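You operate a simulated robot arm through the tools that you are given. There is no shell and no other tool.

You are at the controls of a simulated two-armed robot. One attempt, no reset.

TASK
Pick up the white press with one hand, pass it to the other hand and put it on the bare patch by the tissue carton. Set down upright: white press.

The check looks at the end state, three seconds after you hand in, the way a careful person would. Anything else that was tipped, shoved, dropped, spilled or broken makes it a failure.

THE ROBOT
Two 7-joint arms with two-finger parallel grippers on one trunk, on a base that moves. Base frame: it is fixed to the floor where the robot stands at the start and does not move with it; the origin is under the middle of the robot, x ahead of it, y to its left, z up; the surface under the hand at the start is at about z = 0.85. Units: m, degrees, N and s.
The left shoulder is at the start at [0.052, 0.199, 1.002], the right one opposite. Each reaches about 1.231 m from its shoulder. Places, roughly: bare patch by the tissue carton [-1.4, -2.2, 0.8]; white press [-3, -2.75, 1]. Payload 3.91 kg a hand.
The TCP of each hand is the grasp point between the finger pads, 0.03 m short of the fingertips. In the tool frame z runs along the fingers and y along their closing line. Largest opening 0.11 m; finger width 0.02, thickness 0.01; the body of the gripper, 0.048 by 0.112 m, starts 0.055 m behind the TCP.
Orientation is that of the tool frame in the base frame, as a unit quaternion [x, y, z, w]. With the fingers straight down and closing along the base's y, the tool's x points along the base's -x, its y along +y and its z along -z.

THE INTERFACE
- The arms move only by the tool nudge_tool. It takes "left_commands", "right_commands" or both (then of equal length, played together; a hand with none holds still); each is a list of rows, each a list of 7 numbers: the shift along the tool's x, y, z in units of 30 mm (1.0 is 30 mm), then the turn, a rotation vector about the tool's x, y, z in units of 5 degrees (1.0 is 5 degrees), then the finger opening in mm, from 0 to 110. In form: [[tx, ty, tz, ax, ay, az, gripper], ...]. A call has 1 to 20 rows; each row shifts and turns the commanded pose from where the row before left it, along the tool's axes as they then stand. A call with a number of a shift or a turn outside -1 to 1 is refused whole. Rows are played at 5 a second. More than 0.05 m and 8.6 degrees between two rows, or a gripper value outside its range, and nothing of the call is played. Where a pose cannot be reached the arm comes as near as it can. A force on the tool above 40 N (or 10 N above the force at the start of the call, whichever is more), or a blocked arm, ends the call early, and 0.2 s more pass. The fingers move at their own pace (about 0.108 m/s each) and stop on an object; they squeeze with about 29 N. The grip force told is the motor's: it shows also when the fingers shut on nothing. Time passes only in rows, and 0.2 s behind the last, so rows that do not move let the fingers close. The reply holds the time, the measured pose of the TCP, the force on the tool along the base axes, the opening and the grip force, in the units named above and with some noise, with the torque about the TCP (base axes, N m) and any sound that the robot's microphone picked up.
- Cameras (640 x 400 px; columns grow to the right, rows downward): "scene" is now at [0.1145, 0.0331, 1.2754]; the picture's right is [-0.22, -0.98, 0.04], its down [-0.22, 0.01, -0.98] and it looks along [0.95, -0.22, -0.22] (base axes); focal length 287 px, centre (320, 200). "left" rides on the left gripper at [0.073, -0.017, -0.103] in its tool frame; the picture's right is [0.23, 0.97, 0.00], its down [-0.76, 0.18, -0.62] and it looks along [-0.61, 0.14, 0.78] (tool axes); focal length 222 px, centre (320, 200). "right" rides on the right gripper at [0.072, 0.017, -0.103] in its tool frame; the picture's right is [-0.23, 0.97, 0.00], its down [-0.76, -0.18, -0.62] and it looks along [-0.61, -0.14, 0.78] (tool axes); focal length 222 px, centre (320, 200).
- capture(camera): a new picture of that camera. The clock stands still meanwhile.
- raise_lower(by): slides the trunk up (or, below 0, down) by that many m; the arms and the scene camera ride with it, the base frame stays. It gives what a move gives, with no picture.
- base_move(legs): drives the robot by 1 to 6 legs, each [ahead, left, turn to the left] in m, m and degrees, along the robot's own axes; the way and the turn of a leg run together, so that a leg with both is an arc; at most 1.5 m and 180 degrees a leg. The arms and the cameras ride along, it lands a little off, and it stops where it bumps. It gives what a move gives.
- head_to(pan, tilt): turns the head with the scene camera to pan (to the left, within 86 degrees either way) and tilt (down, from -29 to 69), counted from straight ahead of the robot. It gives what a move gives.
- measure_at(camera, pixels): for up to 12 pixels [column, row] of the newest picture of that camera ("zoom" is the newest enlarged one), the place [x, y, z] in the base frame of the surface seen there, good to about 0.002 m. The clock stands still meanwhile.
- enlarge(camera, box): a new picture of the part [left, top, right, bottom] of that camera's present view, enlarged. The clock stands still meanwhile.
- close_job(): hands the job in; it is judged then, once.

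Leave the grippers open and the arms clear of the work at the hand-in unless told otherwise.

The tools are called after "Request:" by a JSON object that holds its "method" and its "body". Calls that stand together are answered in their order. nudge_tool: Moves the arms, as the interface text tells. Its arguments: {"type":"object","properties":{"left_commands":{"type":"array","items":{"type":"array","items":{"type":"number"}}},"right_commands":{"type":"array","items":{"type":"array","items":{"type":"number"}}}},"required":[]} The other tools are called the same way: raise_lower (by) moves the trunk up or down; base_move (legs) drives the base; head_to (pan, tilt) turns the head that bears the scene camera; capture (camera) takes a picture; measure_at (camera, pixels) gives the place of the surface under pixels of a picture; enlarge (camera, box) takes an enlarged picture of a part of a camera's view; close_job () hands the job in.

At the start:

```text
clock: 0.0
left_position: [0.7357, 0.2628, 1.1285]
left_tcp_rot: [0.028, 1.0, -0.007, 0.002]
left_force: [-0.1, 0.0, -0.4]
left_wrist_torque: [-0.02, 0.01, -0.01]
left_grip_width: 0.11
left_gripper_force: 0.0
right_position: [0.7611, -0.4041, 1.1469]
right_tcp_rot: [0.027, 1.0, -0.007, 0.002]
right_force: [0.2, 0.1, -0.9]
right_wrist_torque: [0.02, -0.01, 0.03]
right_grip_width: 0.1099
right_gripper_force: 0.1
trunk travel left (down, up): [-0.45, 0.49]
robot x, y, heading: [-0.025, 0.0117, -3.3]
head pan, tilt (commanded): [-9.4, 13.1]
```

scene: 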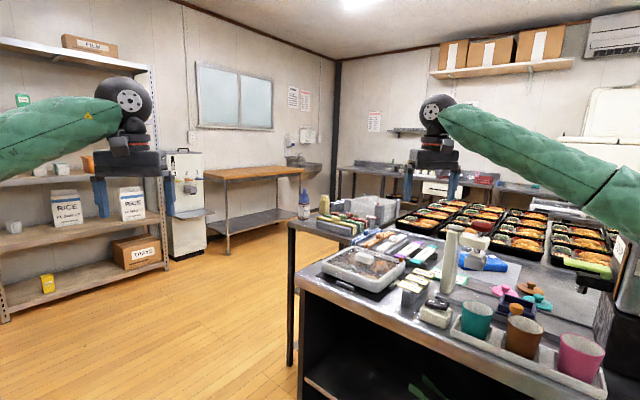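
right: 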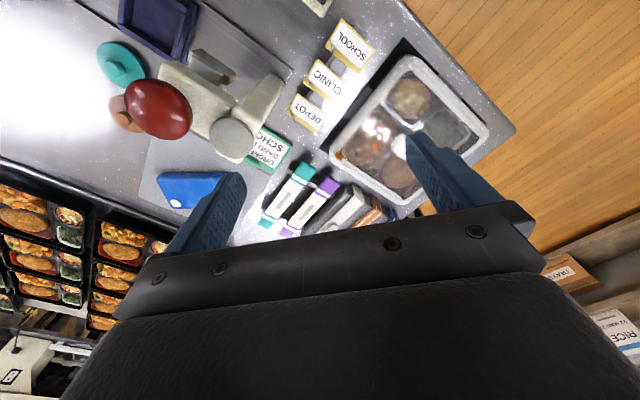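
left: 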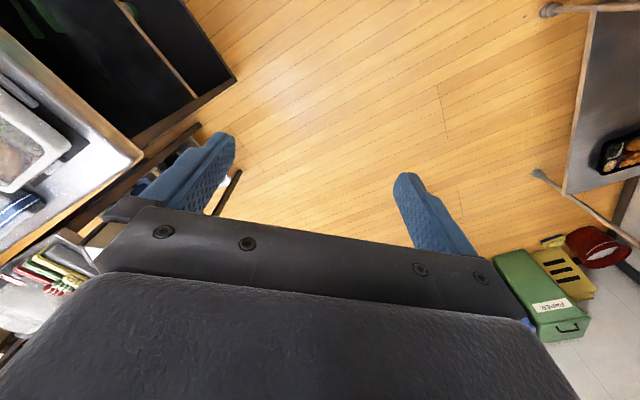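

I start near a counter, with the targets behind me and to my right. First I turn the head fully right to see what lies there.

Request:
{"method": "head_to", "body": {"pan": -86, "tilt": 15}}

Request:
{"method": "capture", "body": {"camera": "scene"}}

Request:
{"method": "head_to", "body": {"pan": 86, "tilt": 15}}

Request:
{"method": "capture", "body": {"camera": "scene"}}

```text
clock: 1.5
left_position: [0.73, 0.252, 1.1348]
left_tcp_rot: [0.018, 1.0, 0.006, 0.005]
left_force: [0.9, -0.2, -1.2]
left_wrist_torque: [-0.01, 0.01, -0.01]
left_grip_width: 0.1102
left_gripper_force: 0.0
right_position: [0.767, -0.4169, 1.1392]
right_tcp_rot: [0.019, 1.0, 0.004, 0.005]
right_force: [0.9, -0.1, -0.8]
right_wrist_torque: [0.0, 0.0, 0.01]
right_grip_width: 0.1102
right_gripper_force: 0.0
trunk travel left (down, up): [-0.45, 0.49]
robot x, y, heading: [-0.0183, 0.0085, -2.2]
head pan, tilt (commanded): [-85.9, 15.0]
```

```text
taken
```

scene: 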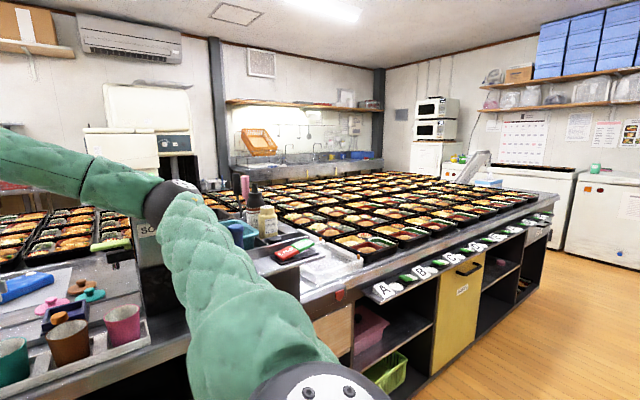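

```text
clock: 4.1
left_position: [0.7308, 0.2514, 1.1368]
left_tcp_rot: [0.019, 1.0, 0.006, 0.004]
left_force: [-0.4, 0.2, 0.2]
left_wrist_torque: [-0.03, 0.02, 0.01]
left_grip_width: 0.1101
left_gripper_force: 0.1
right_position: [0.7665, -0.4172, 1.1396]
right_tcp_rot: [0.018, 1.0, 0.003, 0.006]
right_force: [0.0, -0.3, -0.3]
right_wrist_torque: [0.03, -0.03, 0.01]
right_grip_width: 0.1097
right_gripper_force: 0.0
trunk travel left (down, up): [-0.45, 0.49]
robot x, y, heading: [-0.023, 0.0137, -2.2]
head pan, tilt (commanded): [85.9, 15.0]
```

```text
taken
```

scene: 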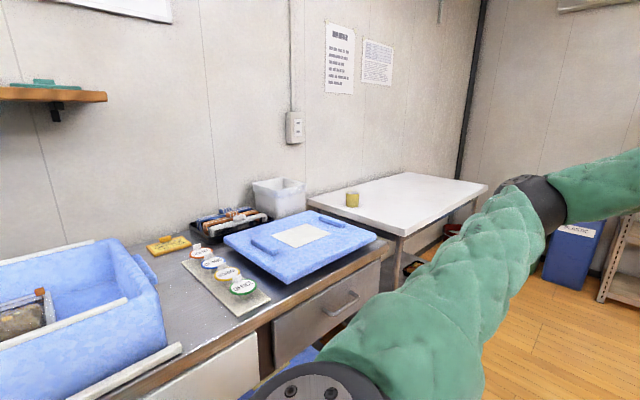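

The left view shows a wall-side bench. I measure where its edge and wall are, so I know the aisle width.

Request:
{"method": "measure_at", "body": {"camera": "scene", "pixels": [[150, 385], [265, 335], [380, 250], [430, 218], [480, 190], [60, 300], [250, 310], [200, 150], [300, 260], [560, 350], [352, 200], [80, 250]]}}

Request:
{"method": "head_to", "body": {"pan": -86, "tilt": 15}}

Request:
{"method": "capture", "body": {"camera": "scene"}}

Request:
{"method": "measure_at", "body": {"camera": "scene", "pixels": [[300, 300], [340, 290], [430, 250], [555, 195], [500, 240], [600, 300], [620, 180], [545, 170], [440, 120], [240, 185], [480, 160], [530, 300]]}}

```text
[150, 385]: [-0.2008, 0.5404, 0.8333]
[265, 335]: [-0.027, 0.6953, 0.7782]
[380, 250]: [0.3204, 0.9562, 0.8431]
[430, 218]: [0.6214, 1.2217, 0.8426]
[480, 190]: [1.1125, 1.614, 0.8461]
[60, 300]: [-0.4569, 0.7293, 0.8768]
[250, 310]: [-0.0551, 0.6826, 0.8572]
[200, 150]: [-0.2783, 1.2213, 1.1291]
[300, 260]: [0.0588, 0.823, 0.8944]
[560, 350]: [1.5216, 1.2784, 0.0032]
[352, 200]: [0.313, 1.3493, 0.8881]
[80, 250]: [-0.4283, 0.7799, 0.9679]
```

```text
clock: 6.7
left_position: [0.7286, 0.2518, 1.1353]
left_tcp_rot: [0.018, 1.0, 0.006, 0.005]
left_force: [0.1, -0.4, 0.2]
left_wrist_torque: [-0.01, -0.02, -0.03]
left_grip_width: 0.1103
left_gripper_force: 0.0
right_position: [0.7658, -0.4158, 1.1396]
right_tcp_rot: [0.018, 1.0, 0.004, 0.006]
right_force: [-0.5, 0.1, 1.2]
right_wrist_torque: [-0.02, -0.01, 0.0]
right_grip_width: 0.1097
right_gripper_force: 0.1
trunk travel left (down, up): [-0.45, 0.49]
robot x, y, heading: [-0.0231, 0.012, -2.1]
head pan, tilt (commanded): [-85.9, 15.0]
```

```text
taken
```

scene: 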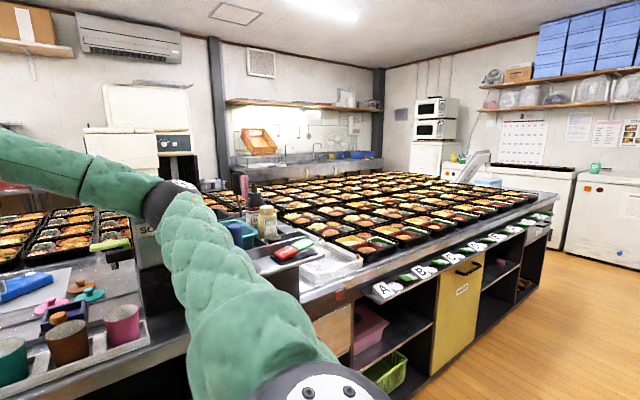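

```text
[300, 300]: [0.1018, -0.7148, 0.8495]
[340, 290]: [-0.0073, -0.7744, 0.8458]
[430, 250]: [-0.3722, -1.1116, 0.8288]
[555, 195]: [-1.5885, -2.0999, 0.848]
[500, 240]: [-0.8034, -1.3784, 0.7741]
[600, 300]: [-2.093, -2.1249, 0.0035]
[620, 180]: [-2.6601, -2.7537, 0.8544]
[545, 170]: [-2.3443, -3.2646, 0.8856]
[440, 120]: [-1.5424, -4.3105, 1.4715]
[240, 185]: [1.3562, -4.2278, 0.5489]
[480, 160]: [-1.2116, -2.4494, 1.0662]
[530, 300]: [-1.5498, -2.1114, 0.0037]
```

The room is rotated about 40° from my frame: the aisle runs toward (-0.77,-0.64). I enlarge the area around the far end of the counter and the white cabinet to find the press and tissue carton.

Request:
{"method": "enlarge", "body": {"camera": "scene", "box": [420, 120, 580, 220]}}

Request:
{"method": "enlarge", "body": {"camera": "scene", "box": [540, 130, 640, 200]}}

```text
4.00 times, centred on (500, 170) of scene
```

zoom: 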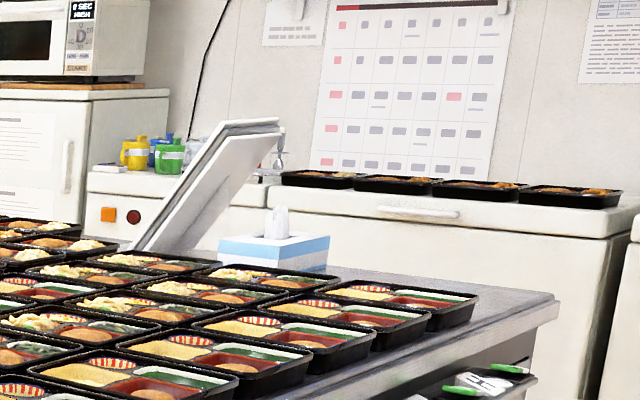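

```text
5.71 times, centred on (590, 165) of scene
```

zoom: 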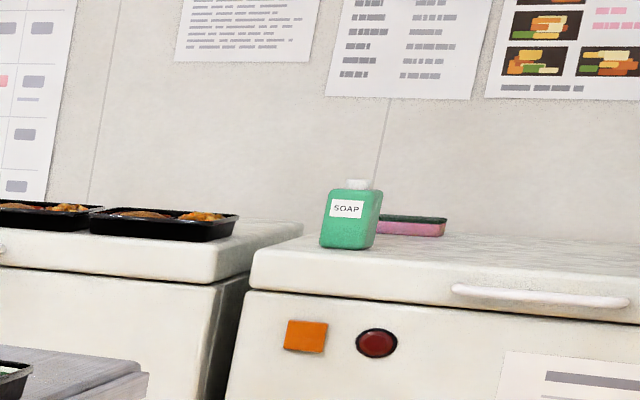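

The aisle ends in white freezers where the press should be. Before turning right I raise the trunk so the arms clear everything on the counters.

Request:
{"method": "raise_lower", "body": {"by": 0.4}}

Request:
{"method": "head_to", "body": {"pan": -60, "tilt": 30}}

Request:
{"method": "capture", "body": {"camera": "scene"}}

```text
clock: 10.5
left_position: [0.7399, 0.2216, 1.5316]
left_tcp_rot: [0.028, 1.0, 0.012, 0.001]
left_force: [0.2, -0.1, 0.1]
left_wrist_torque: [0.01, 0.01, 0.03]
left_grip_width: 0.1101
left_gripper_force: 0.0
right_position: [0.7649, -0.4478, 1.5238]
right_tcp_rot: [0.027, 1.0, 0.012, 0.001]
right_force: [0.2, 0.9, 0.0]
right_wrist_torque: [-0.02, 0.03, 0.0]
right_grip_width: 0.1101
right_gripper_force: 0.2
trunk travel left (down, up): [-0.85, 0.09]
robot x, y, heading: [-0.023, 0.0106, -3.3]
head pan, tilt (commanded): [-85.9, 15.0]
```

```text
clock: 11.4
left_position: [0.7398, 0.222, 1.5328]
left_tcp_rot: [0.028, 1.0, 0.012, 0.0]
left_force: [0.3, -0.1, -0.2]
left_wrist_torque: [0.0, -0.01, 0.0]
left_grip_width: 0.1099
left_gripper_force: 0.1
right_position: [0.7649, -0.4482, 1.5236]
right_tcp_rot: [0.027, 1.0, 0.011, 0.0]
right_force: [0.4, -0.3, 0.8]
right_wrist_torque: [-0.01, -0.02, 0.01]
right_grip_width: 0.11
right_gripper_force: 0.1
trunk travel left (down, up): [-0.85, 0.09]
robot x, y, heading: [-0.0231, 0.0133, -3.3]
head pan, tilt (commanded): [-60.0, 30.0]
```

```text
taken
```

scene: 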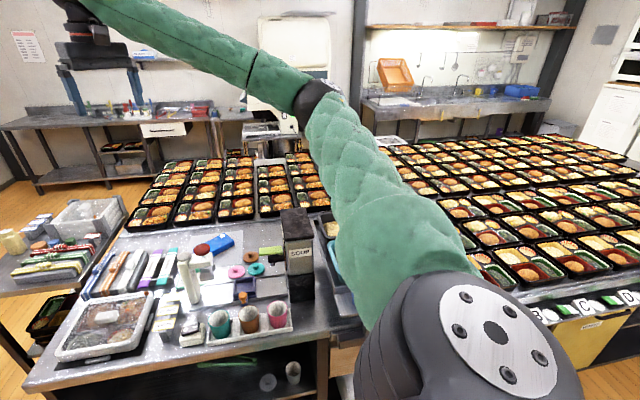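

The arms now ride well above everything on the counters. I turn right in place by 70°, with the head looking ahead.

Request:
{"method": "base_move", "body": {"legs": [[0, 0, -70]]}}

Request:
{"method": "head_to", "body": {"pan": -60, "tilt": 25}}

Request:
{"method": "capture", "body": {"camera": "scene"}}

```text
clock: 14.8
left_position: [0.4429, -0.631, 1.5316]
left_tcp_rot: [0.592, 0.806, 0.01, 0.008]
left_force: [0.0, 1.0, -0.3]
left_wrist_torque: [-0.04, 0.02, 0.0]
left_grip_width: 0.1101
left_gripper_force: 0.1
right_position: [-0.1741, -0.8883, 1.5229]
right_tcp_rot: [0.591, 0.806, 0.009, 0.006]
right_force: [-0.4, 0.3, -0.6]
right_wrist_torque: [-0.02, 0.03, 0.0]
right_grip_width: 0.11
right_gripper_force: 0.2
trunk travel left (down, up): [-0.85, 0.09]
robot x, y, heading: [-0.0232, 0.0119, -72.5]
head pan, tilt (commanded): [-60.0, 30.0]
```

```text
clock: 15.5
left_position: [0.4421, -0.629, 1.5317]
left_tcp_rot: [0.592, 0.806, 0.009, 0.008]
left_force: [-0.2, -0.5, 0.5]
left_wrist_torque: [-0.02, 0.03, 0.01]
left_grip_width: 0.1099
left_gripper_force: 0.1
right_position: [-0.1744, -0.889, 1.5246]
right_tcp_rot: [0.592, 0.806, 0.01, 0.006]
right_force: [0.7, 0.2, -0.5]
right_wrist_torque: [0.03, 0.03, -0.01]
right_grip_width: 0.1098
right_gripper_force: 0.1
trunk travel left (down, up): [-0.85, 0.09]
robot x, y, heading: [-0.0269, 0.012, -72.6]
head pan, tilt (commanded): [-60.0, 25.0]
```

```text
taken
```

scene: 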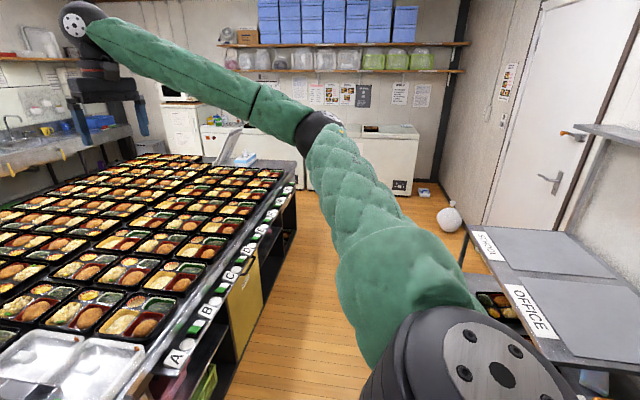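

I measure the shelf on the right wall and the end-of-aisle objects before turning the rest.

Request:
{"method": "measure_at", "body": {"camera": "scene", "pixels": [[600, 130], [580, 125], [465, 225], [540, 330], [450, 218], [424, 190], [418, 130], [415, 150], [290, 165], [245, 160], [230, 145], [385, 65]]}}

Request:
{"method": "enlarge", "body": {"camera": "scene", "box": [340, 90, 500, 190]}}

Request:
{"method": "enlarge", "body": {"camera": "scene", "box": [180, 100, 300, 175]}}

```text
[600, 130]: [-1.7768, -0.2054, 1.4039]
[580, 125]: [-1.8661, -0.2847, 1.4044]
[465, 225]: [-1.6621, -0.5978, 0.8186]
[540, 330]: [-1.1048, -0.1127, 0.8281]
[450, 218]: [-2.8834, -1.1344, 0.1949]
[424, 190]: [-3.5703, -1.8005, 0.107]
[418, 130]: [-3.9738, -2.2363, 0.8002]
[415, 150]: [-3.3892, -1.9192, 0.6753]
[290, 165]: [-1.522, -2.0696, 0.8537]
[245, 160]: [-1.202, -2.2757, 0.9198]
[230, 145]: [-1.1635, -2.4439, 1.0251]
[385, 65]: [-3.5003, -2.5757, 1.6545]
```

```text
4.00 times, centred on (420, 140) of scene
```

zoom: 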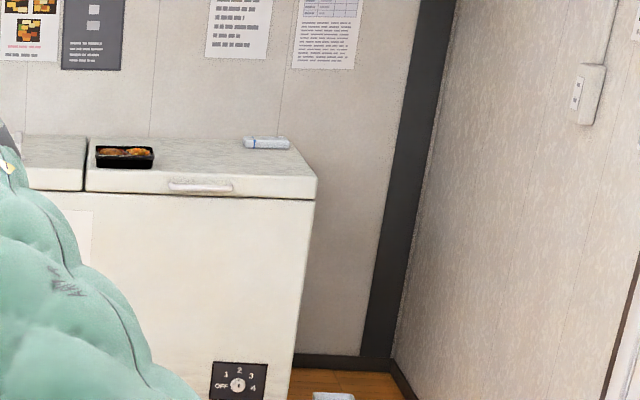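

```text
5.33 times, centred on (240, 138) of scene
```

zoom: 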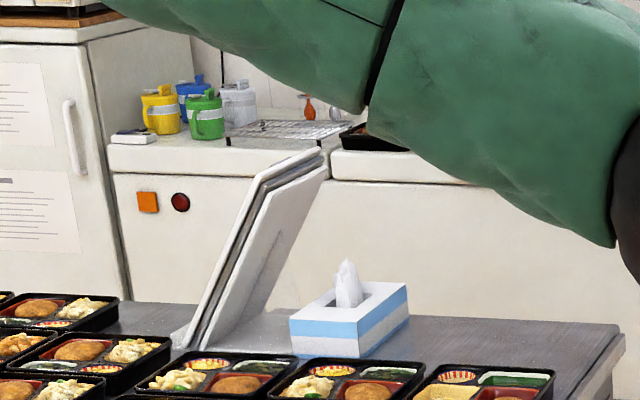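

On the left freezer I see coloured jugs (yellow, blue, green, white) around (222,118). I measure the white one and others with the zoom picture.

Request:
{"method": "measure_at", "body": {"camera": "zoom", "pixels": [[240, 105], [205, 120], [160, 112], [290, 130], [120, 140], [345, 320], [450, 330], [600, 330], [180, 205], [300, 160], [220, 320], [480, 320]]}}

Request:
{"method": "base_move", "body": {"legs": [[0, 0, -67]]}}

Request:
{"method": "head_to", "body": {"pan": 0, "tilt": 25}}

Request:
{"method": "capture", "body": {"camera": "scene"}}

```text
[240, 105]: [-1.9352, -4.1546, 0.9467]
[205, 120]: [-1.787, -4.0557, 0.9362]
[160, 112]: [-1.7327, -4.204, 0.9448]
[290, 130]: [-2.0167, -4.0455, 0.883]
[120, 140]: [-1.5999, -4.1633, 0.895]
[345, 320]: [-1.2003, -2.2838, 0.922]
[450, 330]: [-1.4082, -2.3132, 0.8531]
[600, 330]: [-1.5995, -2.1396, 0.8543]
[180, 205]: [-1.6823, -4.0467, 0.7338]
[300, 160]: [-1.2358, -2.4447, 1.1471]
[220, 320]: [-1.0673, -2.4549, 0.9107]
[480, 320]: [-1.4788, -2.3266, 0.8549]
```

```text
clock: 18.8
left_position: [-0.4371, -0.6658, 1.5318]
left_tcp_rot: [0.94, 0.341, 0.003, 0.01]
left_force: [0.5, -0.2, -0.4]
left_wrist_torque: [0.0, -0.02, 0.01]
left_grip_width: 0.1098
left_gripper_force: 0.1
right_position: [-0.9127, -0.1943, 1.5239]
right_tcp_rot: [0.94, 0.342, 0.005, 0.01]
right_force: [0.6, 0.4, -0.8]
right_wrist_torque: [-0.02, 0.01, 0.0]
right_grip_width: 0.1101
right_gripper_force: 0.1
trunk travel left (down, up): [-0.85, 0.09]
robot x, y, heading: [-0.0237, 0.0111, -140.4]
head pan, tilt (commanded): [-60.0, 25.0]
```

```text
clock: 20.1
left_position: [-0.4367, -0.6649, 1.5313]
left_tcp_rot: [0.94, 0.341, 0.003, 0.012]
left_force: [-0.1, -0.1, 0.7]
left_wrist_torque: [-0.01, 0.03, 0.03]
left_grip_width: 0.1101
left_gripper_force: 0.1
right_position: [-0.9123, -0.1949, 1.5237]
right_tcp_rot: [0.94, 0.341, 0.004, 0.01]
right_force: [-0.7, 1.5, -0.5]
right_wrist_torque: [0.01, -0.01, -0.01]
right_grip_width: 0.1098
right_gripper_force: 0.1
trunk travel left (down, up): [-0.85, 0.09]
robot x, y, heading: [-0.0224, 0.0095, -140.3]
head pan, tilt (commanded): [0.0, 25.0]
```

```text
taken
```

scene: 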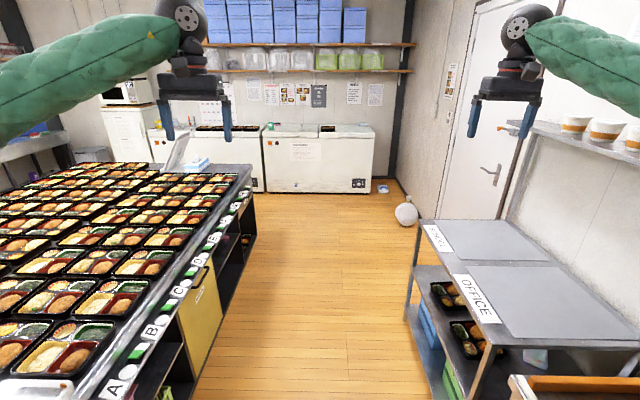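

Now facing down the aisle (heading -140°). I enlarge the freezer at about (300,130) to find the white press.

Request:
{"method": "enlarge", "body": {"camera": "scene", "box": [250, 100, 390, 190]}}

Request:
{"method": "enlarge", "body": {"camera": "scene", "box": [140, 100, 280, 190]}}

Request:
{"method": "measure_at", "body": {"camera": "scene", "pixels": [[270, 126], [290, 133], [340, 133], [370, 133], [265, 145], [240, 180], [250, 240], [410, 280], [560, 140], [604, 130], [425, 240], [510, 390]]}}

```text
4.44 times, centred on (320, 145) of scene
```

zoom: 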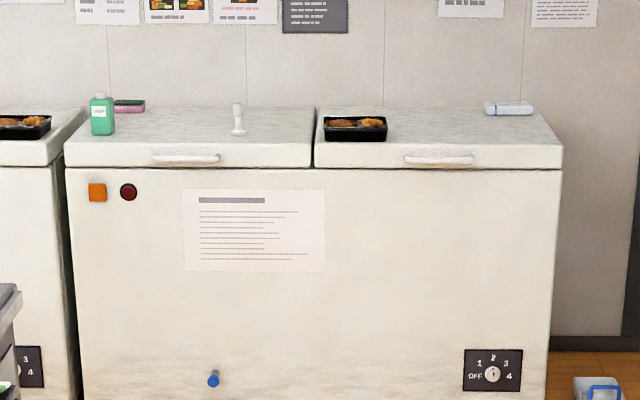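

```text
4.44 times, centred on (210, 145) of scene
```

zoom: 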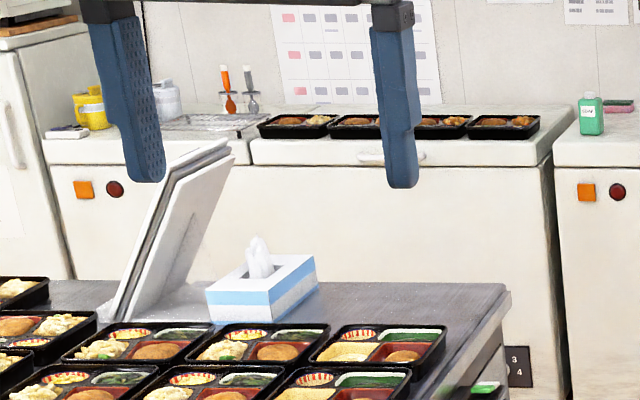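

```text
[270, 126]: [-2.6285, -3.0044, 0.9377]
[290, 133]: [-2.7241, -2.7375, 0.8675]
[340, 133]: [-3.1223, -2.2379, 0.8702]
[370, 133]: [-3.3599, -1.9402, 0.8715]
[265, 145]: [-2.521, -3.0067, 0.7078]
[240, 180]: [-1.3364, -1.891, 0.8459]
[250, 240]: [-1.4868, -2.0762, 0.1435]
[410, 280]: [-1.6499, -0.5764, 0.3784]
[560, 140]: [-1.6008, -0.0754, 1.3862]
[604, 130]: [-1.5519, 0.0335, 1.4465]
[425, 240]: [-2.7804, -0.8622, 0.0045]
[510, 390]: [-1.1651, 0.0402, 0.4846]
```

The white press is the small white spindle-shaped piece standing on the freezer at about (301,127), between the soap and the food tray. The bare steel area is right of the tissue box. I drive down the aisle 2.7 m, staying short of the freezer and wall shelf.

Request:
{"method": "base_move", "body": {"legs": [[1.35, 0, 0], [1.35, 0, 0]]}}

Request:
{"method": "head_to", "body": {"pan": 0, "tilt": 35}}

Request:
{"method": "capture", "body": {"camera": "scene"}}

```text
clock: 33.2
left_position: [-2.4993, -2.4004, 1.5327]
left_tcp_rot: [0.94, 0.341, 0.004, 0.011]
left_force: [-0.3, 0.3, 0.2]
left_wrist_torque: [0.01, 0.0, -0.04]
left_grip_width: 0.1099
left_gripper_force: 0.0
right_position: [-2.9757, -1.9292, 1.5237]
right_tcp_rot: [0.94, 0.342, 0.004, 0.011]
right_force: [0.2, 0.0, 0.5]
right_wrist_torque: [-0.02, -0.03, 0.0]
right_grip_width: 0.1101
right_gripper_force: 0.1
trunk travel left (down, up): [-0.85, 0.09]
robot x, y, heading: [-2.0877, -1.7281, -140.3]
head pan, tilt (commanded): [0.0, 25.0]
```

```text
clock: 34.0
left_position: [-2.5005, -2.4024, 1.5314]
left_tcp_rot: [0.94, 0.341, 0.003, 0.01]
left_force: [-0.4, -0.5, 0.0]
left_wrist_torque: [-0.01, 0.04, 0.01]
left_grip_width: 0.11
left_gripper_force: 0.0
right_position: [-2.9764, -1.9307, 1.5231]
right_tcp_rot: [0.94, 0.341, 0.005, 0.011]
right_force: [-0.1, -0.6, -0.6]
right_wrist_torque: [0.01, -0.01, 0.06]
right_grip_width: 0.1098
right_gripper_force: 0.0
trunk travel left (down, up): [-0.85, 0.09]
robot x, y, heading: [-2.0864, -1.7288, -139.9]
head pan, tilt (commanded): [0.0, 35.0]
```

```text
taken
```

scene: 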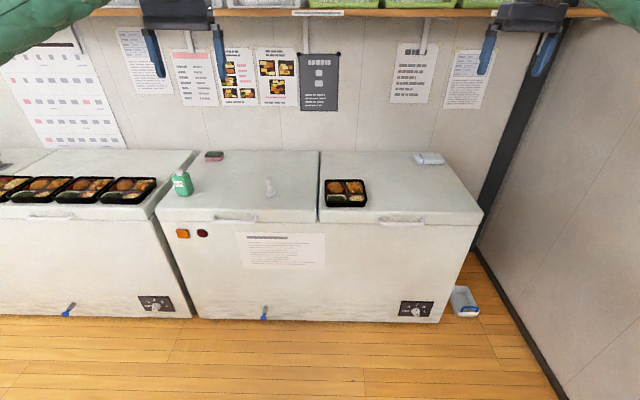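

The white press stands at about (269,188) on the freezer. I enlarge it and measure it.

Request:
{"method": "enlarge", "body": {"camera": "scene", "box": [230, 165, 310, 215]}}

Request:
{"method": "measure_at", "body": {"camera": "scene", "pixels": [[269, 188], [269, 194], [240, 195], [240, 218], [182, 185], [318, 190], [332, 200], [215, 155], [240, 160], [250, 300], [240, 12], [420, 12]]}}

Request:
{"method": "measure_at", "body": {"camera": "zoom", "pixels": [[310, 110], [315, 140], [318, 170], [312, 190], [325, 215], [305, 225], [340, 225], [350, 240], [280, 240], [312, 250]]}}

```text
8.00 times, centred on (270, 190) of scene
```

zoom: 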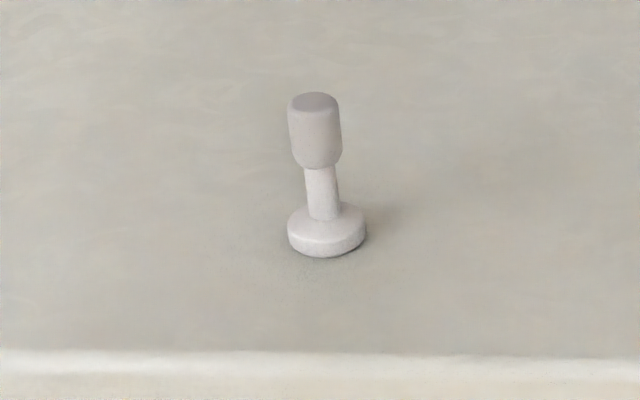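

```text
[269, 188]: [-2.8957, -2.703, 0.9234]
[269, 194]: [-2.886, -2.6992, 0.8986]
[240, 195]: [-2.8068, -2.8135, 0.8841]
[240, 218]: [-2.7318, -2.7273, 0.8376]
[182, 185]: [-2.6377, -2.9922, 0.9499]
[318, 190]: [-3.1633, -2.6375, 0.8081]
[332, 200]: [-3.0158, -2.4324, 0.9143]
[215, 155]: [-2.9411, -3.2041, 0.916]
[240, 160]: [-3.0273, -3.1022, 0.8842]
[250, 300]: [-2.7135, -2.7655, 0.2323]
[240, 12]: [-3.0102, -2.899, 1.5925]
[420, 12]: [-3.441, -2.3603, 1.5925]
```

```text
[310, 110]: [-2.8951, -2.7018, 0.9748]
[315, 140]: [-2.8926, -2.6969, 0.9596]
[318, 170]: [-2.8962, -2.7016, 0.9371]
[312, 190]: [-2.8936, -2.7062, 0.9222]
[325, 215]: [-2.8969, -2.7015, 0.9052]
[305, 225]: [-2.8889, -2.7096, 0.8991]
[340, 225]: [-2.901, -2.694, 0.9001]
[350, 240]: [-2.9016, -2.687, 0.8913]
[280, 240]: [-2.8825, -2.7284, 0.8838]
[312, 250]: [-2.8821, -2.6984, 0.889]
```

The press is a small tamper: base about 47 mm wide at z≈0.885, neck about 20 mm, knob about 32 mm up to z≈0.98, centred near (-2.90,-2.712). I lower the trunk here, where the arms are past the counter's end, then drive nearer and left to centre it.

Request:
{"method": "raise_lower", "body": {"by": -0.33}}

Request:
{"method": "base_move", "body": {"legs": [[0.3, 0.2, 0], [0.2, 0.02, 0]]}}

Request:
{"method": "head_to", "body": {"pan": 0, "tilt": 40}}

Request:
{"method": "capture", "body": {"camera": "scene"}}

```text
clock: 37.2
left_position: [-2.4999, -2.4006, 1.2013]
left_tcp_rot: [0.94, 0.342, 0.004, 0.011]
left_force: [-0.1, 0.4, 0.4]
left_wrist_torque: [0.03, 0.01, 0.01]
left_grip_width: 0.11
left_gripper_force: 0.1
right_position: [-2.9746, -1.9303, 1.1933]
right_tcp_rot: [0.94, 0.341, 0.004, 0.011]
right_force: [0.0, 0.0, 0.6]
right_wrist_torque: [-0.02, 0.04, -0.04]
right_grip_width: 0.1097
right_gripper_force: 0.0
trunk travel left (down, up): [-0.52, 0.42]
robot x, y, heading: [-2.0852, -1.7253, -140.2]
head pan, tilt (commanded): [0.0, 35.0]
```

```text
clock: 40.7
left_position: [-2.739, -2.8914, 1.2007]
left_tcp_rot: [0.939, 0.343, 0.004, 0.011]
left_force: [-0.6, -0.2, 0.0]
left_wrist_torque: [0.04, -0.01, -0.01]
left_grip_width: 0.1099
left_gripper_force: 0.1
right_position: [-3.2163, -2.421, 1.1933]
right_tcp_rot: [0.939, 0.343, 0.005, 0.011]
right_force: [-0.3, -0.2, 0.2]
right_wrist_torque: [0.04, 0.0, 0.0]
right_grip_width: 0.11
right_gripper_force: 0.0
trunk travel left (down, up): [-0.52, 0.42]
robot x, y, heading: [-2.3258, -2.2146, -139.7]
head pan, tilt (commanded): [0.0, 35.0]
```

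```text
clock: 41.4
left_position: [-2.7376, -2.8897, 1.2018]
left_tcp_rot: [0.94, 0.342, 0.005, 0.012]
left_force: [-0.1, -0.3, 0.3]
left_wrist_torque: [-0.02, 0.02, 0.01]
left_grip_width: 0.1102
left_gripper_force: 0.1
right_position: [-3.2147, -2.42, 1.1941]
right_tcp_rot: [0.94, 0.342, 0.005, 0.011]
right_force: [0.4, -0.3, -0.8]
right_wrist_torque: [0.03, 0.01, -0.02]
right_grip_width: 0.11
right_gripper_force: 0.0
trunk travel left (down, up): [-0.52, 0.42]
robot x, y, heading: [-2.3253, -2.2123, -140.0]
head pan, tilt (commanded): [0.0, 40.0]
```

```text
taken
```

scene: 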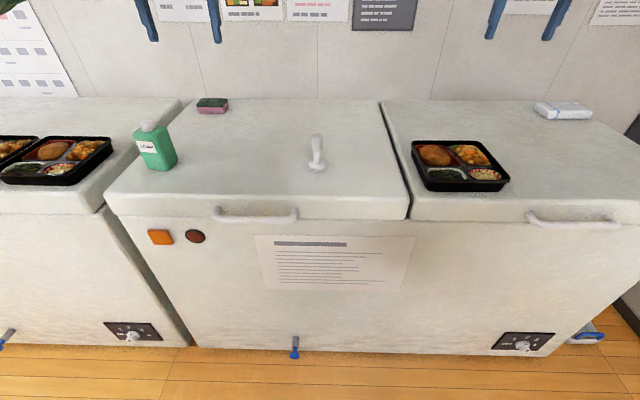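

The robot now has the press about 0.76 m ahead, centred. I enlarge it for precise dimensions.

Request:
{"method": "enlarge", "body": {"camera": "scene", "box": [286, 125, 350, 180]}}

Request:
{"method": "measure_at", "body": {"camera": "zoom", "pixels": [[305, 100], [305, 130], [305, 165], [300, 210], [300, 235], [300, 265], [300, 300], [260, 300], [350, 300], [280, 140], [335, 140]]}}

```text
7.27 times, centred on (318, 152) of scene
```

zoom: 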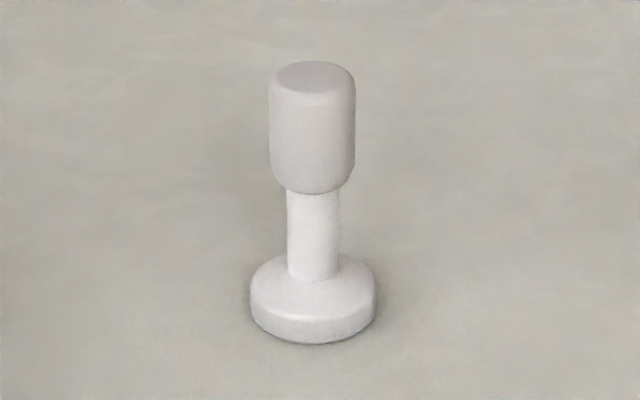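

```text
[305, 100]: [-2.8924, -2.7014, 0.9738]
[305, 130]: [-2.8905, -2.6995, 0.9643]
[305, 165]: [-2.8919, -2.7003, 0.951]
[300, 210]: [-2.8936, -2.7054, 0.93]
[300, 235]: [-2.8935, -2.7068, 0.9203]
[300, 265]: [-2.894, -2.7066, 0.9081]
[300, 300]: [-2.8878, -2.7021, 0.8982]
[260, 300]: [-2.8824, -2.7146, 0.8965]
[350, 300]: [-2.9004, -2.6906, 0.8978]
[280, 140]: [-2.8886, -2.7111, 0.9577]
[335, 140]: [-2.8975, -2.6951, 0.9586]
```

The press measures: neck from z≈0.903 to 0.938 (about 19 mm wide), knob 0.942–0.98 (32 mm), centre (-2.902,-2.7115). Plan: right hand grips the neck from the right side with its camera uppermost, lifts, then left hand takes the knob from above. First I yaw both hands +90° about their tool z, high above the freezer.

Request:
{"method": "nudge_tool", "body": {"right_commands": [[0, 0, 0, 0, 0, 1, 110], [0, 0, 0, 0, 0, 1, 110], [0, 0, 0, 0, 0, 1, 110], [0, 0, 0, 0, 0, 1, 110], [0, 0, 0, 0, 0, 1, 110], [0, 0, 0, 0, 0, 1, 110], [0, 0, 0, 0, 0, 1, 110], [0, 0, 0, 0, 0, 1, 110], [0, 0, 0, 0, 0, 1, 110], [0, 0, 0, 0, 0, 1, 110], [0, 0, 0, 0, 0, 1, 110], [0, 0, 0, 0, 0, 1, 110], [0, 0, 0, 0, 0, 1, 110], [0, 0, 0, 0, 0, 1, 110], [0, 0, 0, 0, 0, 1, 110], [0, 0, 0, 0, 0, 1, 110], [0, 0, 0, 0, 0, 1, 110], [0, 0, 0, 0, 0, 1, 110]], "left_commands": [[0, 0, 0, 0, 0, 1, 110], [0, 0, 0, 0, 0, 1, 110], [0, 0, 0, 0, 0, 1, 110], [0, 0, 0, 0, 0, 1, 110], [0, 0, 0, 0, 0, 1, 110], [0, 0, 0, 0, 0, 1, 110], [0, 0, 0, 0, 0, 1, 110], [0, 0, 0, 0, 0, 1, 110], [0, 0, 0, 0, 0, 1, 110], [0, 0, 0, 0, 0, 1, 110], [0, 0, 0, 0, 0, 1, 110], [0, 0, 0, 0, 0, 1, 110], [0, 0, 0, 0, 0, 1, 110], [0, 0, 0, 0, 0, 1, 110], [0, 0, 0, 0, 0, 1, 110], [0, 0, 0, 0, 0, 1, 110], [0, 0, 0, 0, 0, 1, 110], [0, 0, 0, 0, 0, 1, 110]]}}

Request:
{"method": "head_to", "body": {"pan": 0, "tilt": 15}}

Request:
{"method": "capture", "body": {"camera": "scene"}}

```text
clock: 45.2
left_position: [-2.6761, -2.5963, 1.159]
left_tcp_rot: [0.908, -0.419, 0.01, 0.005]
left_force: [0.1, -0.8, -0.1]
left_wrist_torque: [0.0, -0.01, -0.04]
left_grip_width: 0.11
left_gripper_force: 0.1
left hand out of reach, approached as far as the arm can: row 10, 11, 12, 13, 14, 15, 16, 17, 18
right_position: [-3.2156, -2.4195, 1.1935]
right_tcp_rot: [0.906, -0.422, 0.011, 0.004]
right_force: [0.6, -0.2, 0.7]
right_wrist_torque: [0.03, -0.02, 0.0]
right_grip_width: 0.1101
right_gripper_force: 0.0
trunk travel left (down, up): [-0.52, 0.42]
robot x, y, heading: [-2.3294, -2.2167, -140.0]
head pan, tilt (commanded): [0.0, 40.0]
```

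```text
clock: 46.1
left_position: [-2.6758, -2.5974, 1.1583]
left_tcp_rot: [0.908, -0.418, 0.01, 0.005]
left_force: [-0.5, 0.5, -0.3]
left_wrist_torque: [0.03, 0.02, 0.0]
left_grip_width: 0.1102
left_gripper_force: 0.0
right_position: [-3.2147, -2.419, 1.1928]
right_tcp_rot: [0.907, -0.422, 0.01, 0.004]
right_force: [0.6, 0.7, -0.7]
right_wrist_torque: [-0.01, 0.03, 0.0]
right_grip_width: 0.1101
right_gripper_force: 0.0
trunk travel left (down, up): [-0.52, 0.42]
robot x, y, heading: [-2.3311, -2.2138, -140.1]
head pan, tilt (commanded): [0.0, 15.0]
```

```text
taken
```

scene: 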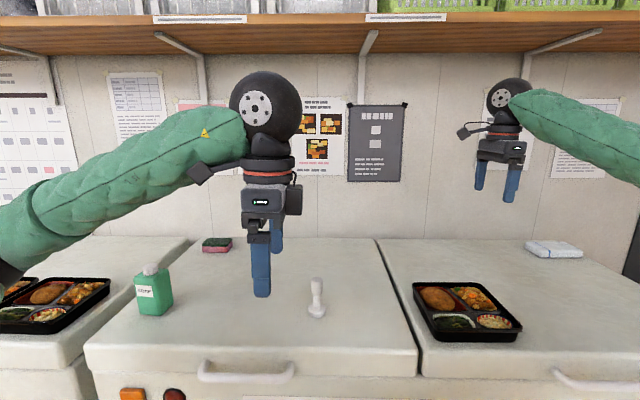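

The right hand reached its yaw; the left hand ran out of reach and shifted, so I'll undo the left yaw (its default closing direction will do for the knob). At the same time I tilt the right hand 70° about its tool y, so its fingers point left and slightly down.

Request:
{"method": "nudge_tool", "body": {"right_commands": [[0, 0, 0, 0, 1, 0, 110], [0, 0, 0, 0, 1, 0, 110], [0, 0, 0, 0, 1, 0, 110], [0, 0, 0, 0, 1, 0, 110], [0, 0, 0, 0, 1, 0, 110], [0, 0, 0, 0, 1, 0, 110], [0, 0, 0, 0, 1, 0, 110], [0, 0, 0, 0, 1, 0, 110], [0, 0, 0, 0, 1, 0, 110], [0, 0, 0, 0, 1, 0, 110], [0, 0, 0, 0, 1, 0, 110], [0, 0, 0, 0, 1, 0, 110], [0, 0, 0, 0, 1, 0, 110], [0, 0, 0, 0, 1, 0, 110], [0, 0, 0, 0, 0, 0, 110], [0, 0, 0, 0, 0, 0, 110], [0, 0, 0, 0, 0, 0, 110], [0, 0, 0, 0, 0, 0, 110]], "left_commands": [[0, 0, 0, 0, 0, -1, 110], [0, 0, 0, 0, 0, -1, 110], [0, 0, 0, 0, 0, -1, 110], [0, 0, 0, 0, 0, -1, 110], [0, 0, 0, 0, 0, -1, 110], [0, 0, 0, 0, 0, -1, 110], [0, 0, 0, 0, 0, -1, 110], [0, 0, 0, 0, 0, -1, 110], [0, 0, 0, 0, 0, -1, 110], [0, 0, 0, 0, 0, -1, 110], [0, 0, 0, 0, 0, -1, 110], [0, 0, 0, 0, 0, -1, 110], [0, 0, 0, 0, 0, -1, 110], [0, 0, 0, 0, 0, -1, 110], [0, 0, 0, 0, 0, -1, 110], [0, 0, 0, 0, 0, -1, 110], [0, 0, 0, 0, 0, -1, 110], [0, 0, 0, 0, 0, -1, 110]]}}

Request:
{"method": "capture", "body": {"camera": "scene"}}

```text
clock: 49.9
left_position: [-2.675, -2.5974, 1.1596]
left_tcp_rot: [0.939, 0.343, 0.004, 0.011]
left_force: [0.1, 0.5, -0.3]
left_wrist_torque: [-0.02, -0.01, -0.04]
left_grip_width: 0.1097
left_gripper_force: 0.2
right_position: [-3.2152, -2.42, 1.1932]
right_tcp_rot: [0.737, -0.343, 0.529, 0.245]
right_force: [0.3, 0.3, -0.2]
right_wrist_torque: [0.01, 0.0, -0.02]
right_grip_width: 0.11
right_gripper_force: 0.1
trunk travel left (down, up): [-0.52, 0.42]
robot x, y, heading: [-2.3265, -2.2131, -139.9]
head pan, tilt (commanded): [0.0, 15.0]
```

```text
taken
```

scene: 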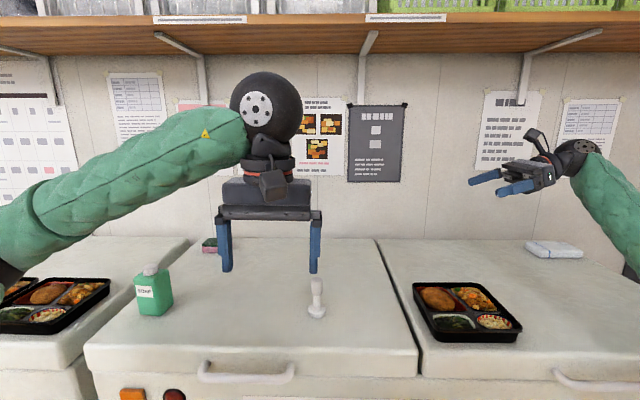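

Right hand is oriented as planned with its camera up. Now I bring it leftward and down to a standoff about 15 cm right of the press at z≈1.06, and move the left hand up and left out of the way.

Request:
{"method": "nudge_tool", "body": {"right_commands": [[-0.131, -0.17, 1, 0, 0, 0, 110], [-0.131, -0.17, 1, 0, 0, 0, 110], [-0.131, -0.17, 1, 0, 0, 0, 110], [-0.131, -0.17, 1, 0, 0, 0, 110], [-0.131, -0.17, 1, 0, 0, 0, 110], [-0.131, -0.17, 1, 0, 0, 0, 110], [-0.131, -0.17, 1, 0, 0, 0, 110], [-0.131, -0.17, 1, 0, 0, 0, 110], [-0.131, -0.17, 1, 0, 0, 0, 110], [-0.131, -0.17, 1, 0, 0, 0, 110]], "left_commands": [[0, 0.7, -0.3, 0, 0, 0, 110], [0, 0.7, -0.3, 0, 0, 0, 110], [0, 0.7, -0.3, 0, 0, 0, 110], [0, 0.7, -0.3, 0, 0, 0, 110], [0, 0.7, -0.3, 0, 0, 0, 110], [0, 0.7, -0.3, 0, 0, 0, 110], [0, 0.7, -0.3, 0, 0, 0, 110], [0, 0.7, -0.3, 0, 0, 0, 110], [0, 0.7, -0.3, 0, 0, 0, 110], [0, 0.7, -0.3, 0, 0, 0, 110]]}}

Request:
{"method": "head_to", "body": {"pan": -10, "tilt": 35}}

Request:
{"method": "capture", "body": {"camera": "scene"}}

Request:
{"method": "capture", "body": {"camera": "right"}}

```text
clock: 52.1
left_position: [-2.5402, -2.7564, 1.2527]
left_tcp_rot: [0.939, 0.342, 0.004, 0.011]
left_force: [0.0, -0.1, -0.1]
left_wrist_torque: [0.01, 0.05, 0.01]
left_grip_width: 0.1101
left_gripper_force: 0.0
right_position: [-2.9997, -2.5939, 1.0603]
right_tcp_rot: [0.737, -0.344, 0.528, 0.246]
right_force: [0.4, -0.4, -0.3]
right_wrist_torque: [0.01, 0.0, -0.01]
right_grip_width: 0.11
right_gripper_force: 0.0
trunk travel left (down, up): [-0.52, 0.42]
robot x, y, heading: [-2.3284, -2.2148, -140.2]
head pan, tilt (commanded): [0.0, 15.0]
```

```text
clock: 52.9
left_position: [-2.5416, -2.7556, 1.2533]
left_tcp_rot: [0.94, 0.342, 0.004, 0.01]
left_force: [-0.2, 0.1, 0.4]
left_wrist_torque: [0.01, -0.01, 0.01]
left_grip_width: 0.1102
left_gripper_force: 0.1
right_position: [-3.0009, -2.5948, 1.0599]
right_tcp_rot: [0.736, -0.343, 0.529, 0.246]
right_force: [-0.3, -0.6, 0.1]
right_wrist_torque: [0.01, -0.01, -0.03]
right_grip_width: 0.11
right_gripper_force: 0.1
trunk travel left (down, up): [-0.52, 0.42]
robot x, y, heading: [-2.3254, -2.215, -139.9]
head pan, tilt (commanded): [-10.0, 35.0]
```

```text
taken
```

scene: 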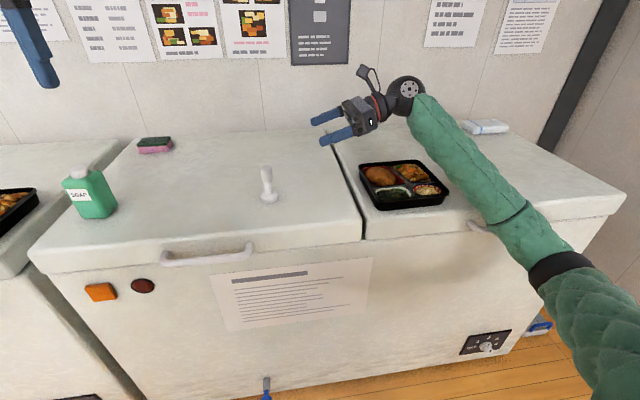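

```text
taken
```

right: 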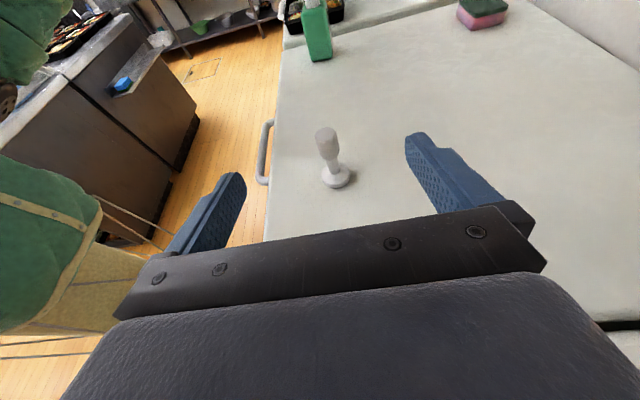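

The right arm hovers over the food tray at (400,185). I measure the forearm height and the tray to check clearance before descending.

Request:
{"method": "measure_at", "body": {"camera": "scene", "pixels": [[410, 88], [430, 120], [470, 170], [500, 205], [545, 260], [590, 290], [400, 165], [365, 190], [440, 190], [445, 200], [350, 115], [365, 75]]}}

Request:
{"method": "measure_at", "body": {"camera": "right", "pixels": [[335, 182], [327, 145], [333, 165], [480, 20], [315, 40], [330, 132]]}}

```text
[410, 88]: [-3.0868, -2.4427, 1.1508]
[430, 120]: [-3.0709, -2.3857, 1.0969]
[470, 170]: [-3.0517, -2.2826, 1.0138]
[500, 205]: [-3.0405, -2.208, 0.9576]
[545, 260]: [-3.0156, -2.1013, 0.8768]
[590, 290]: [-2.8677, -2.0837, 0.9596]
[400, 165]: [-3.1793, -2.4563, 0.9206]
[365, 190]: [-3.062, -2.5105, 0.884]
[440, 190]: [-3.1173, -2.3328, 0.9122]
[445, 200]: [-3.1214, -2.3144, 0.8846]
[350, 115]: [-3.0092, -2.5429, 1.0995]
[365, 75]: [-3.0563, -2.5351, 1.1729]
```

```text
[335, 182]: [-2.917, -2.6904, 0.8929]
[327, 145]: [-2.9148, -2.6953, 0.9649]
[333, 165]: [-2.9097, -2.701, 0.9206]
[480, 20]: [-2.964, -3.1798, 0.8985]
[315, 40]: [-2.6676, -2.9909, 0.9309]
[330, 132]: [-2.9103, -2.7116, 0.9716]
```

The elbow hangs low and the forearm would hit the freezer edge on descent. I raise the trunk 0.30 m and let the right hand come back down, so the forearm slopes from above.

Request:
{"method": "raise_lower", "body": {"by": 0.3}}

Request:
{"method": "nudge_tool", "body": {"right_commands": [[-0.948, 0, 0.322, 0, 0, 0, 110], [-0.948, 0, 0.322, 0, 0, 0, 110], [-0.948, 0, 0.322, 0, 0, 0, 110], [-0.948, 0, 0.322, 0, 0, 0, 110], [-0.948, 0, 0.322, 0, 0, 0, 110], [-0.948, 0, 0.322, 0, 0, 0, 110], [-0.948, 0, 0.322, 0, 0, 0, 110], [-0.948, 0, 0.322, 0, 0, 0, 110]]}}

Request:
{"method": "capture", "body": {"camera": "scene"}}

```text
clock: 55.9
left_position: [-2.541, -2.7569, 1.5528]
left_tcp_rot: [0.94, 0.342, 0.004, 0.011]
left_force: [0.0, 0.6, -0.6]
left_wrist_torque: [0.0, -0.03, -0.01]
left_grip_width: 0.11
left_gripper_force: 0.3
right_position: [-3.0011, -2.5962, 1.3591]
right_tcp_rot: [0.737, -0.342, 0.529, 0.245]
right_force: [0.7, 0.7, -0.3]
right_wrist_torque: [0.02, -0.01, 0.02]
right_grip_width: 0.1099
right_gripper_force: 0.0
trunk travel left (down, up): [-0.82, 0.12]
robot x, y, heading: [-2.3273, -2.2161, -140.1]
head pan, tilt (commanded): [-10.0, 35.0]
```

```text
clock: 57.7
left_position: [-2.5418, -2.7567, 1.5527]
left_tcp_rot: [0.94, 0.342, 0.004, 0.011]
left_force: [0.9, 0.4, 0.3]
left_wrist_torque: [0.01, 0.0, -0.01]
left_grip_width: 0.1103
left_gripper_force: 0.0
right_position: [-3.0021, -2.5962, 1.1179]
right_tcp_rot: [0.737, -0.343, 0.528, 0.246]
right_force: [0.5, -0.3, -0.7]
right_wrist_torque: [-0.03, 0.03, 0.02]
right_grip_width: 0.1102
right_gripper_force: 0.0
trunk travel left (down, up): [-0.82, 0.12]
robot x, y, heading: [-2.3264, -2.2125, -140.2]
head pan, tilt (commanded): [-10.0, 35.0]
```

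```text
taken
```

scene: 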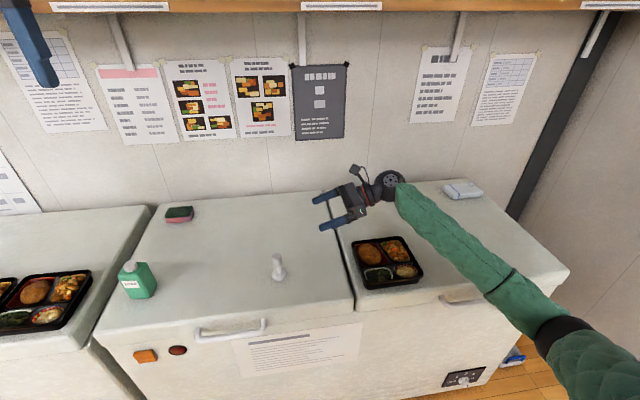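

Request:
{"method": "measure_at", "body": {"camera": "scene", "pixels": [[392, 183], [410, 205], [450, 245], [480, 275], [510, 300], [550, 330], [600, 370], [385, 245], [362, 270], [418, 275], [277, 268], [340, 220]]}}

```text
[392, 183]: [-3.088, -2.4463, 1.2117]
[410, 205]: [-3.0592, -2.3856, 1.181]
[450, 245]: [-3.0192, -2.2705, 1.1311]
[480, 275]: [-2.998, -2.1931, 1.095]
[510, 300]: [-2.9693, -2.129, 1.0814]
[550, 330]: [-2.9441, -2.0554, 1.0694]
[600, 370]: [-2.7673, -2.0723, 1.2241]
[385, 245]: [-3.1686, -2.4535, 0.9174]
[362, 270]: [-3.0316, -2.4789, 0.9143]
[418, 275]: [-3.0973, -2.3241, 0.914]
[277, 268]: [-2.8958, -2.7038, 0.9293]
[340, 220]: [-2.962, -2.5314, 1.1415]
```

Forearm clearance is still tight for the last 19 cm. I raise the trunk a further 0.11 m and back off 0.10 m so the arm is straighter and comes from higher.

Request:
{"method": "raise_lower", "body": {"by": 0.11}}

Request:
{"method": "base_move", "body": {"legs": [[-0.1, 0, 0]]}}

```text
clock: 59.1
left_position: [-2.5422, -2.7581, 1.6641]
left_tcp_rot: [0.94, 0.342, 0.004, 0.011]
left_force: [0.5, -0.2, -0.2]
left_wrist_torque: [0.03, 0.03, 0.01]
left_grip_width: 0.11
left_gripper_force: 0.1
right_position: [-3.0016, -2.5963, 1.2293]
right_tcp_rot: [0.736, -0.344, 0.528, 0.246]
right_force: [-0.2, -0.2, -0.1]
right_wrist_torque: [0.03, -0.01, -0.01]
right_grip_width: 0.1097
right_gripper_force: 0.0
trunk travel left (down, up): [-0.93, 0.01]
robot x, y, heading: [-2.324, -2.2114, -140.2]
head pan, tilt (commanded): [-10.0, 35.0]
```

```text
clock: 60.3
left_position: [-2.4671, -2.693, 1.6642]
left_tcp_rot: [0.94, 0.342, 0.005, 0.011]
left_force: [0.6, -0.2, 0.5]
left_wrist_torque: [-0.02, -0.01, 0.02]
left_grip_width: 0.1098
left_gripper_force: 0.1
right_position: [-2.925, -2.5323, 1.2291]
right_tcp_rot: [0.737, -0.343, 0.529, 0.245]
right_force: [0.7, 0.4, -0.1]
right_wrist_torque: [-0.02, -0.02, 0.01]
right_grip_width: 0.1101
right_gripper_force: 0.1
trunk travel left (down, up): [-0.93, 0.01]
robot x, y, heading: [-2.2487, -2.1468, -140.1]
head pan, tilt (commanded): [-10.0, 35.0]
```

Now I move the right hand 0.1 m forward again and down to z≈1.08, then check the arm.

Request:
{"method": "nudge_tool", "body": {"right_commands": [[-0.945, 0.655, 0.308, 0, 0, 0, 110], [-0.945, 0.655, 0.308, 0, 0, 0, 110], [-0.945, 0.655, 0.308, 0, 0, 0, 110], [-0.945, 0.655, 0.308, 0, 0, 0, 110], [-0.945, 0.655, 0.308, 0, 0, 0, 110]]}}

Request:
{"method": "capture", "body": {"camera": "scene"}}

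```text
clock: 61.5
left_position: [-2.4658, -2.6927, 1.6618]
left_tcp_rot: [0.94, 0.342, 0.005, 0.011]
left_force: [-0.6, 0.2, -0.1]
left_wrist_torque: [0.03, 0.0, 0.0]
left_grip_width: 0.1099
left_gripper_force: 0.0
right_position: [-3.0016, -2.5941, 1.0802]
right_tcp_rot: [0.737, -0.343, 0.529, 0.245]
right_force: [0.4, 0.1, -0.5]
right_wrist_torque: [0.01, 0.03, 0.01]
right_grip_width: 0.1102
right_gripper_force: 0.0
trunk travel left (down, up): [-0.93, 0.01]
robot x, y, heading: [-2.2498, -2.1469, -139.8]
head pan, tilt (commanded): [-10.0, 35.0]
```

```text
taken
```

scene: 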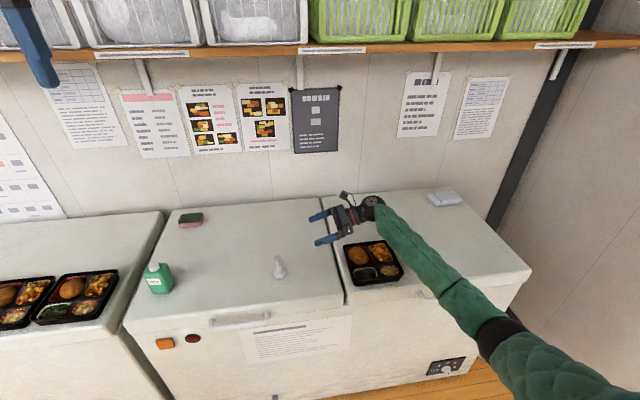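

Request:
{"method": "measure_at", "body": {"camera": "scene", "pixels": [[375, 208], [388, 225], [410, 255], [440, 285], [460, 305], [490, 330], [530, 360], [372, 245], [352, 268], [395, 265], [279, 268], [324, 240]]}}

```text
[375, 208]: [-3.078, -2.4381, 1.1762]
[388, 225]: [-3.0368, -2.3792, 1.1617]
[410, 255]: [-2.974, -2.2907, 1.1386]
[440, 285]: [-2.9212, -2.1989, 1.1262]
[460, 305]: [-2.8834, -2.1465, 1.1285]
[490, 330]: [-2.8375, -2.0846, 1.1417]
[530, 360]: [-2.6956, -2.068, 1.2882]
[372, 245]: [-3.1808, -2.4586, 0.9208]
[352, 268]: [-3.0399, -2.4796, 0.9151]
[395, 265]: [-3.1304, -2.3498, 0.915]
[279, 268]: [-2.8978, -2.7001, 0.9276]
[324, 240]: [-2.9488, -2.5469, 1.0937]
```

The forearm now comes from above (z≈1.13–1.18) with room to spare. I descend to the pre-grasp: 12 cm back along the finger direction from the neck, fingers opened to 80 mm.

Request:
{"method": "nudge_tool", "body": {"right_commands": [[-0.8525, 0, 0.544, 0, 0, 0, 80], [-0.8525, 0, 0.544, 0, 0, 0, 80], [-0.8525, 0, 0.544, 0, 0, 0, 80], [-0.8525, 0, 0.544, 0, 0, 0, 80]]}}

Request:
{"method": "capture", "body": {"camera": "right"}}

Request:
{"method": "enlarge", "body": {"camera": "scene", "box": [220, 180, 480, 342]}}

```text
clock: 62.5
left_position: [-2.4656, -2.6932, 1.6629]
left_tcp_rot: [0.939, 0.343, 0.004, 0.011]
left_force: [-0.9, 0.1, -0.5]
left_wrist_torque: [-0.01, 0.01, 0.0]
left_grip_width: 0.11
left_gripper_force: 0.0
right_position: [-2.9818, -2.6151, 0.9617]
right_tcp_rot: [0.737, -0.344, 0.528, 0.245]
right_force: [0.4, -0.9, 0.1]
right_wrist_torque: [0.02, -0.03, -0.01]
right_grip_width: 0.0802
right_gripper_force: 0.1
trunk travel left (down, up): [-0.93, 0.01]
robot x, y, heading: [-2.2482, -2.1536, -140.1]
head pan, tilt (commanded): [-10.0, 35.0]
```

```text
taken
```

right: 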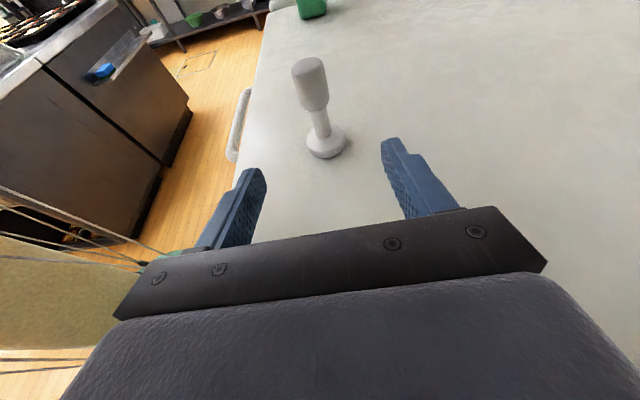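

```text
2.46 times, centred on (350, 261) of scene
```

zoom: 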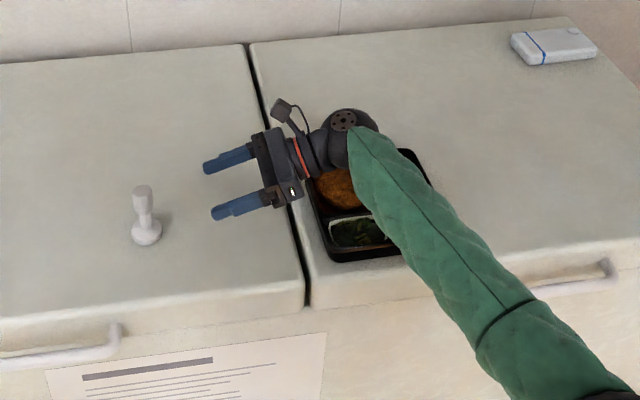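

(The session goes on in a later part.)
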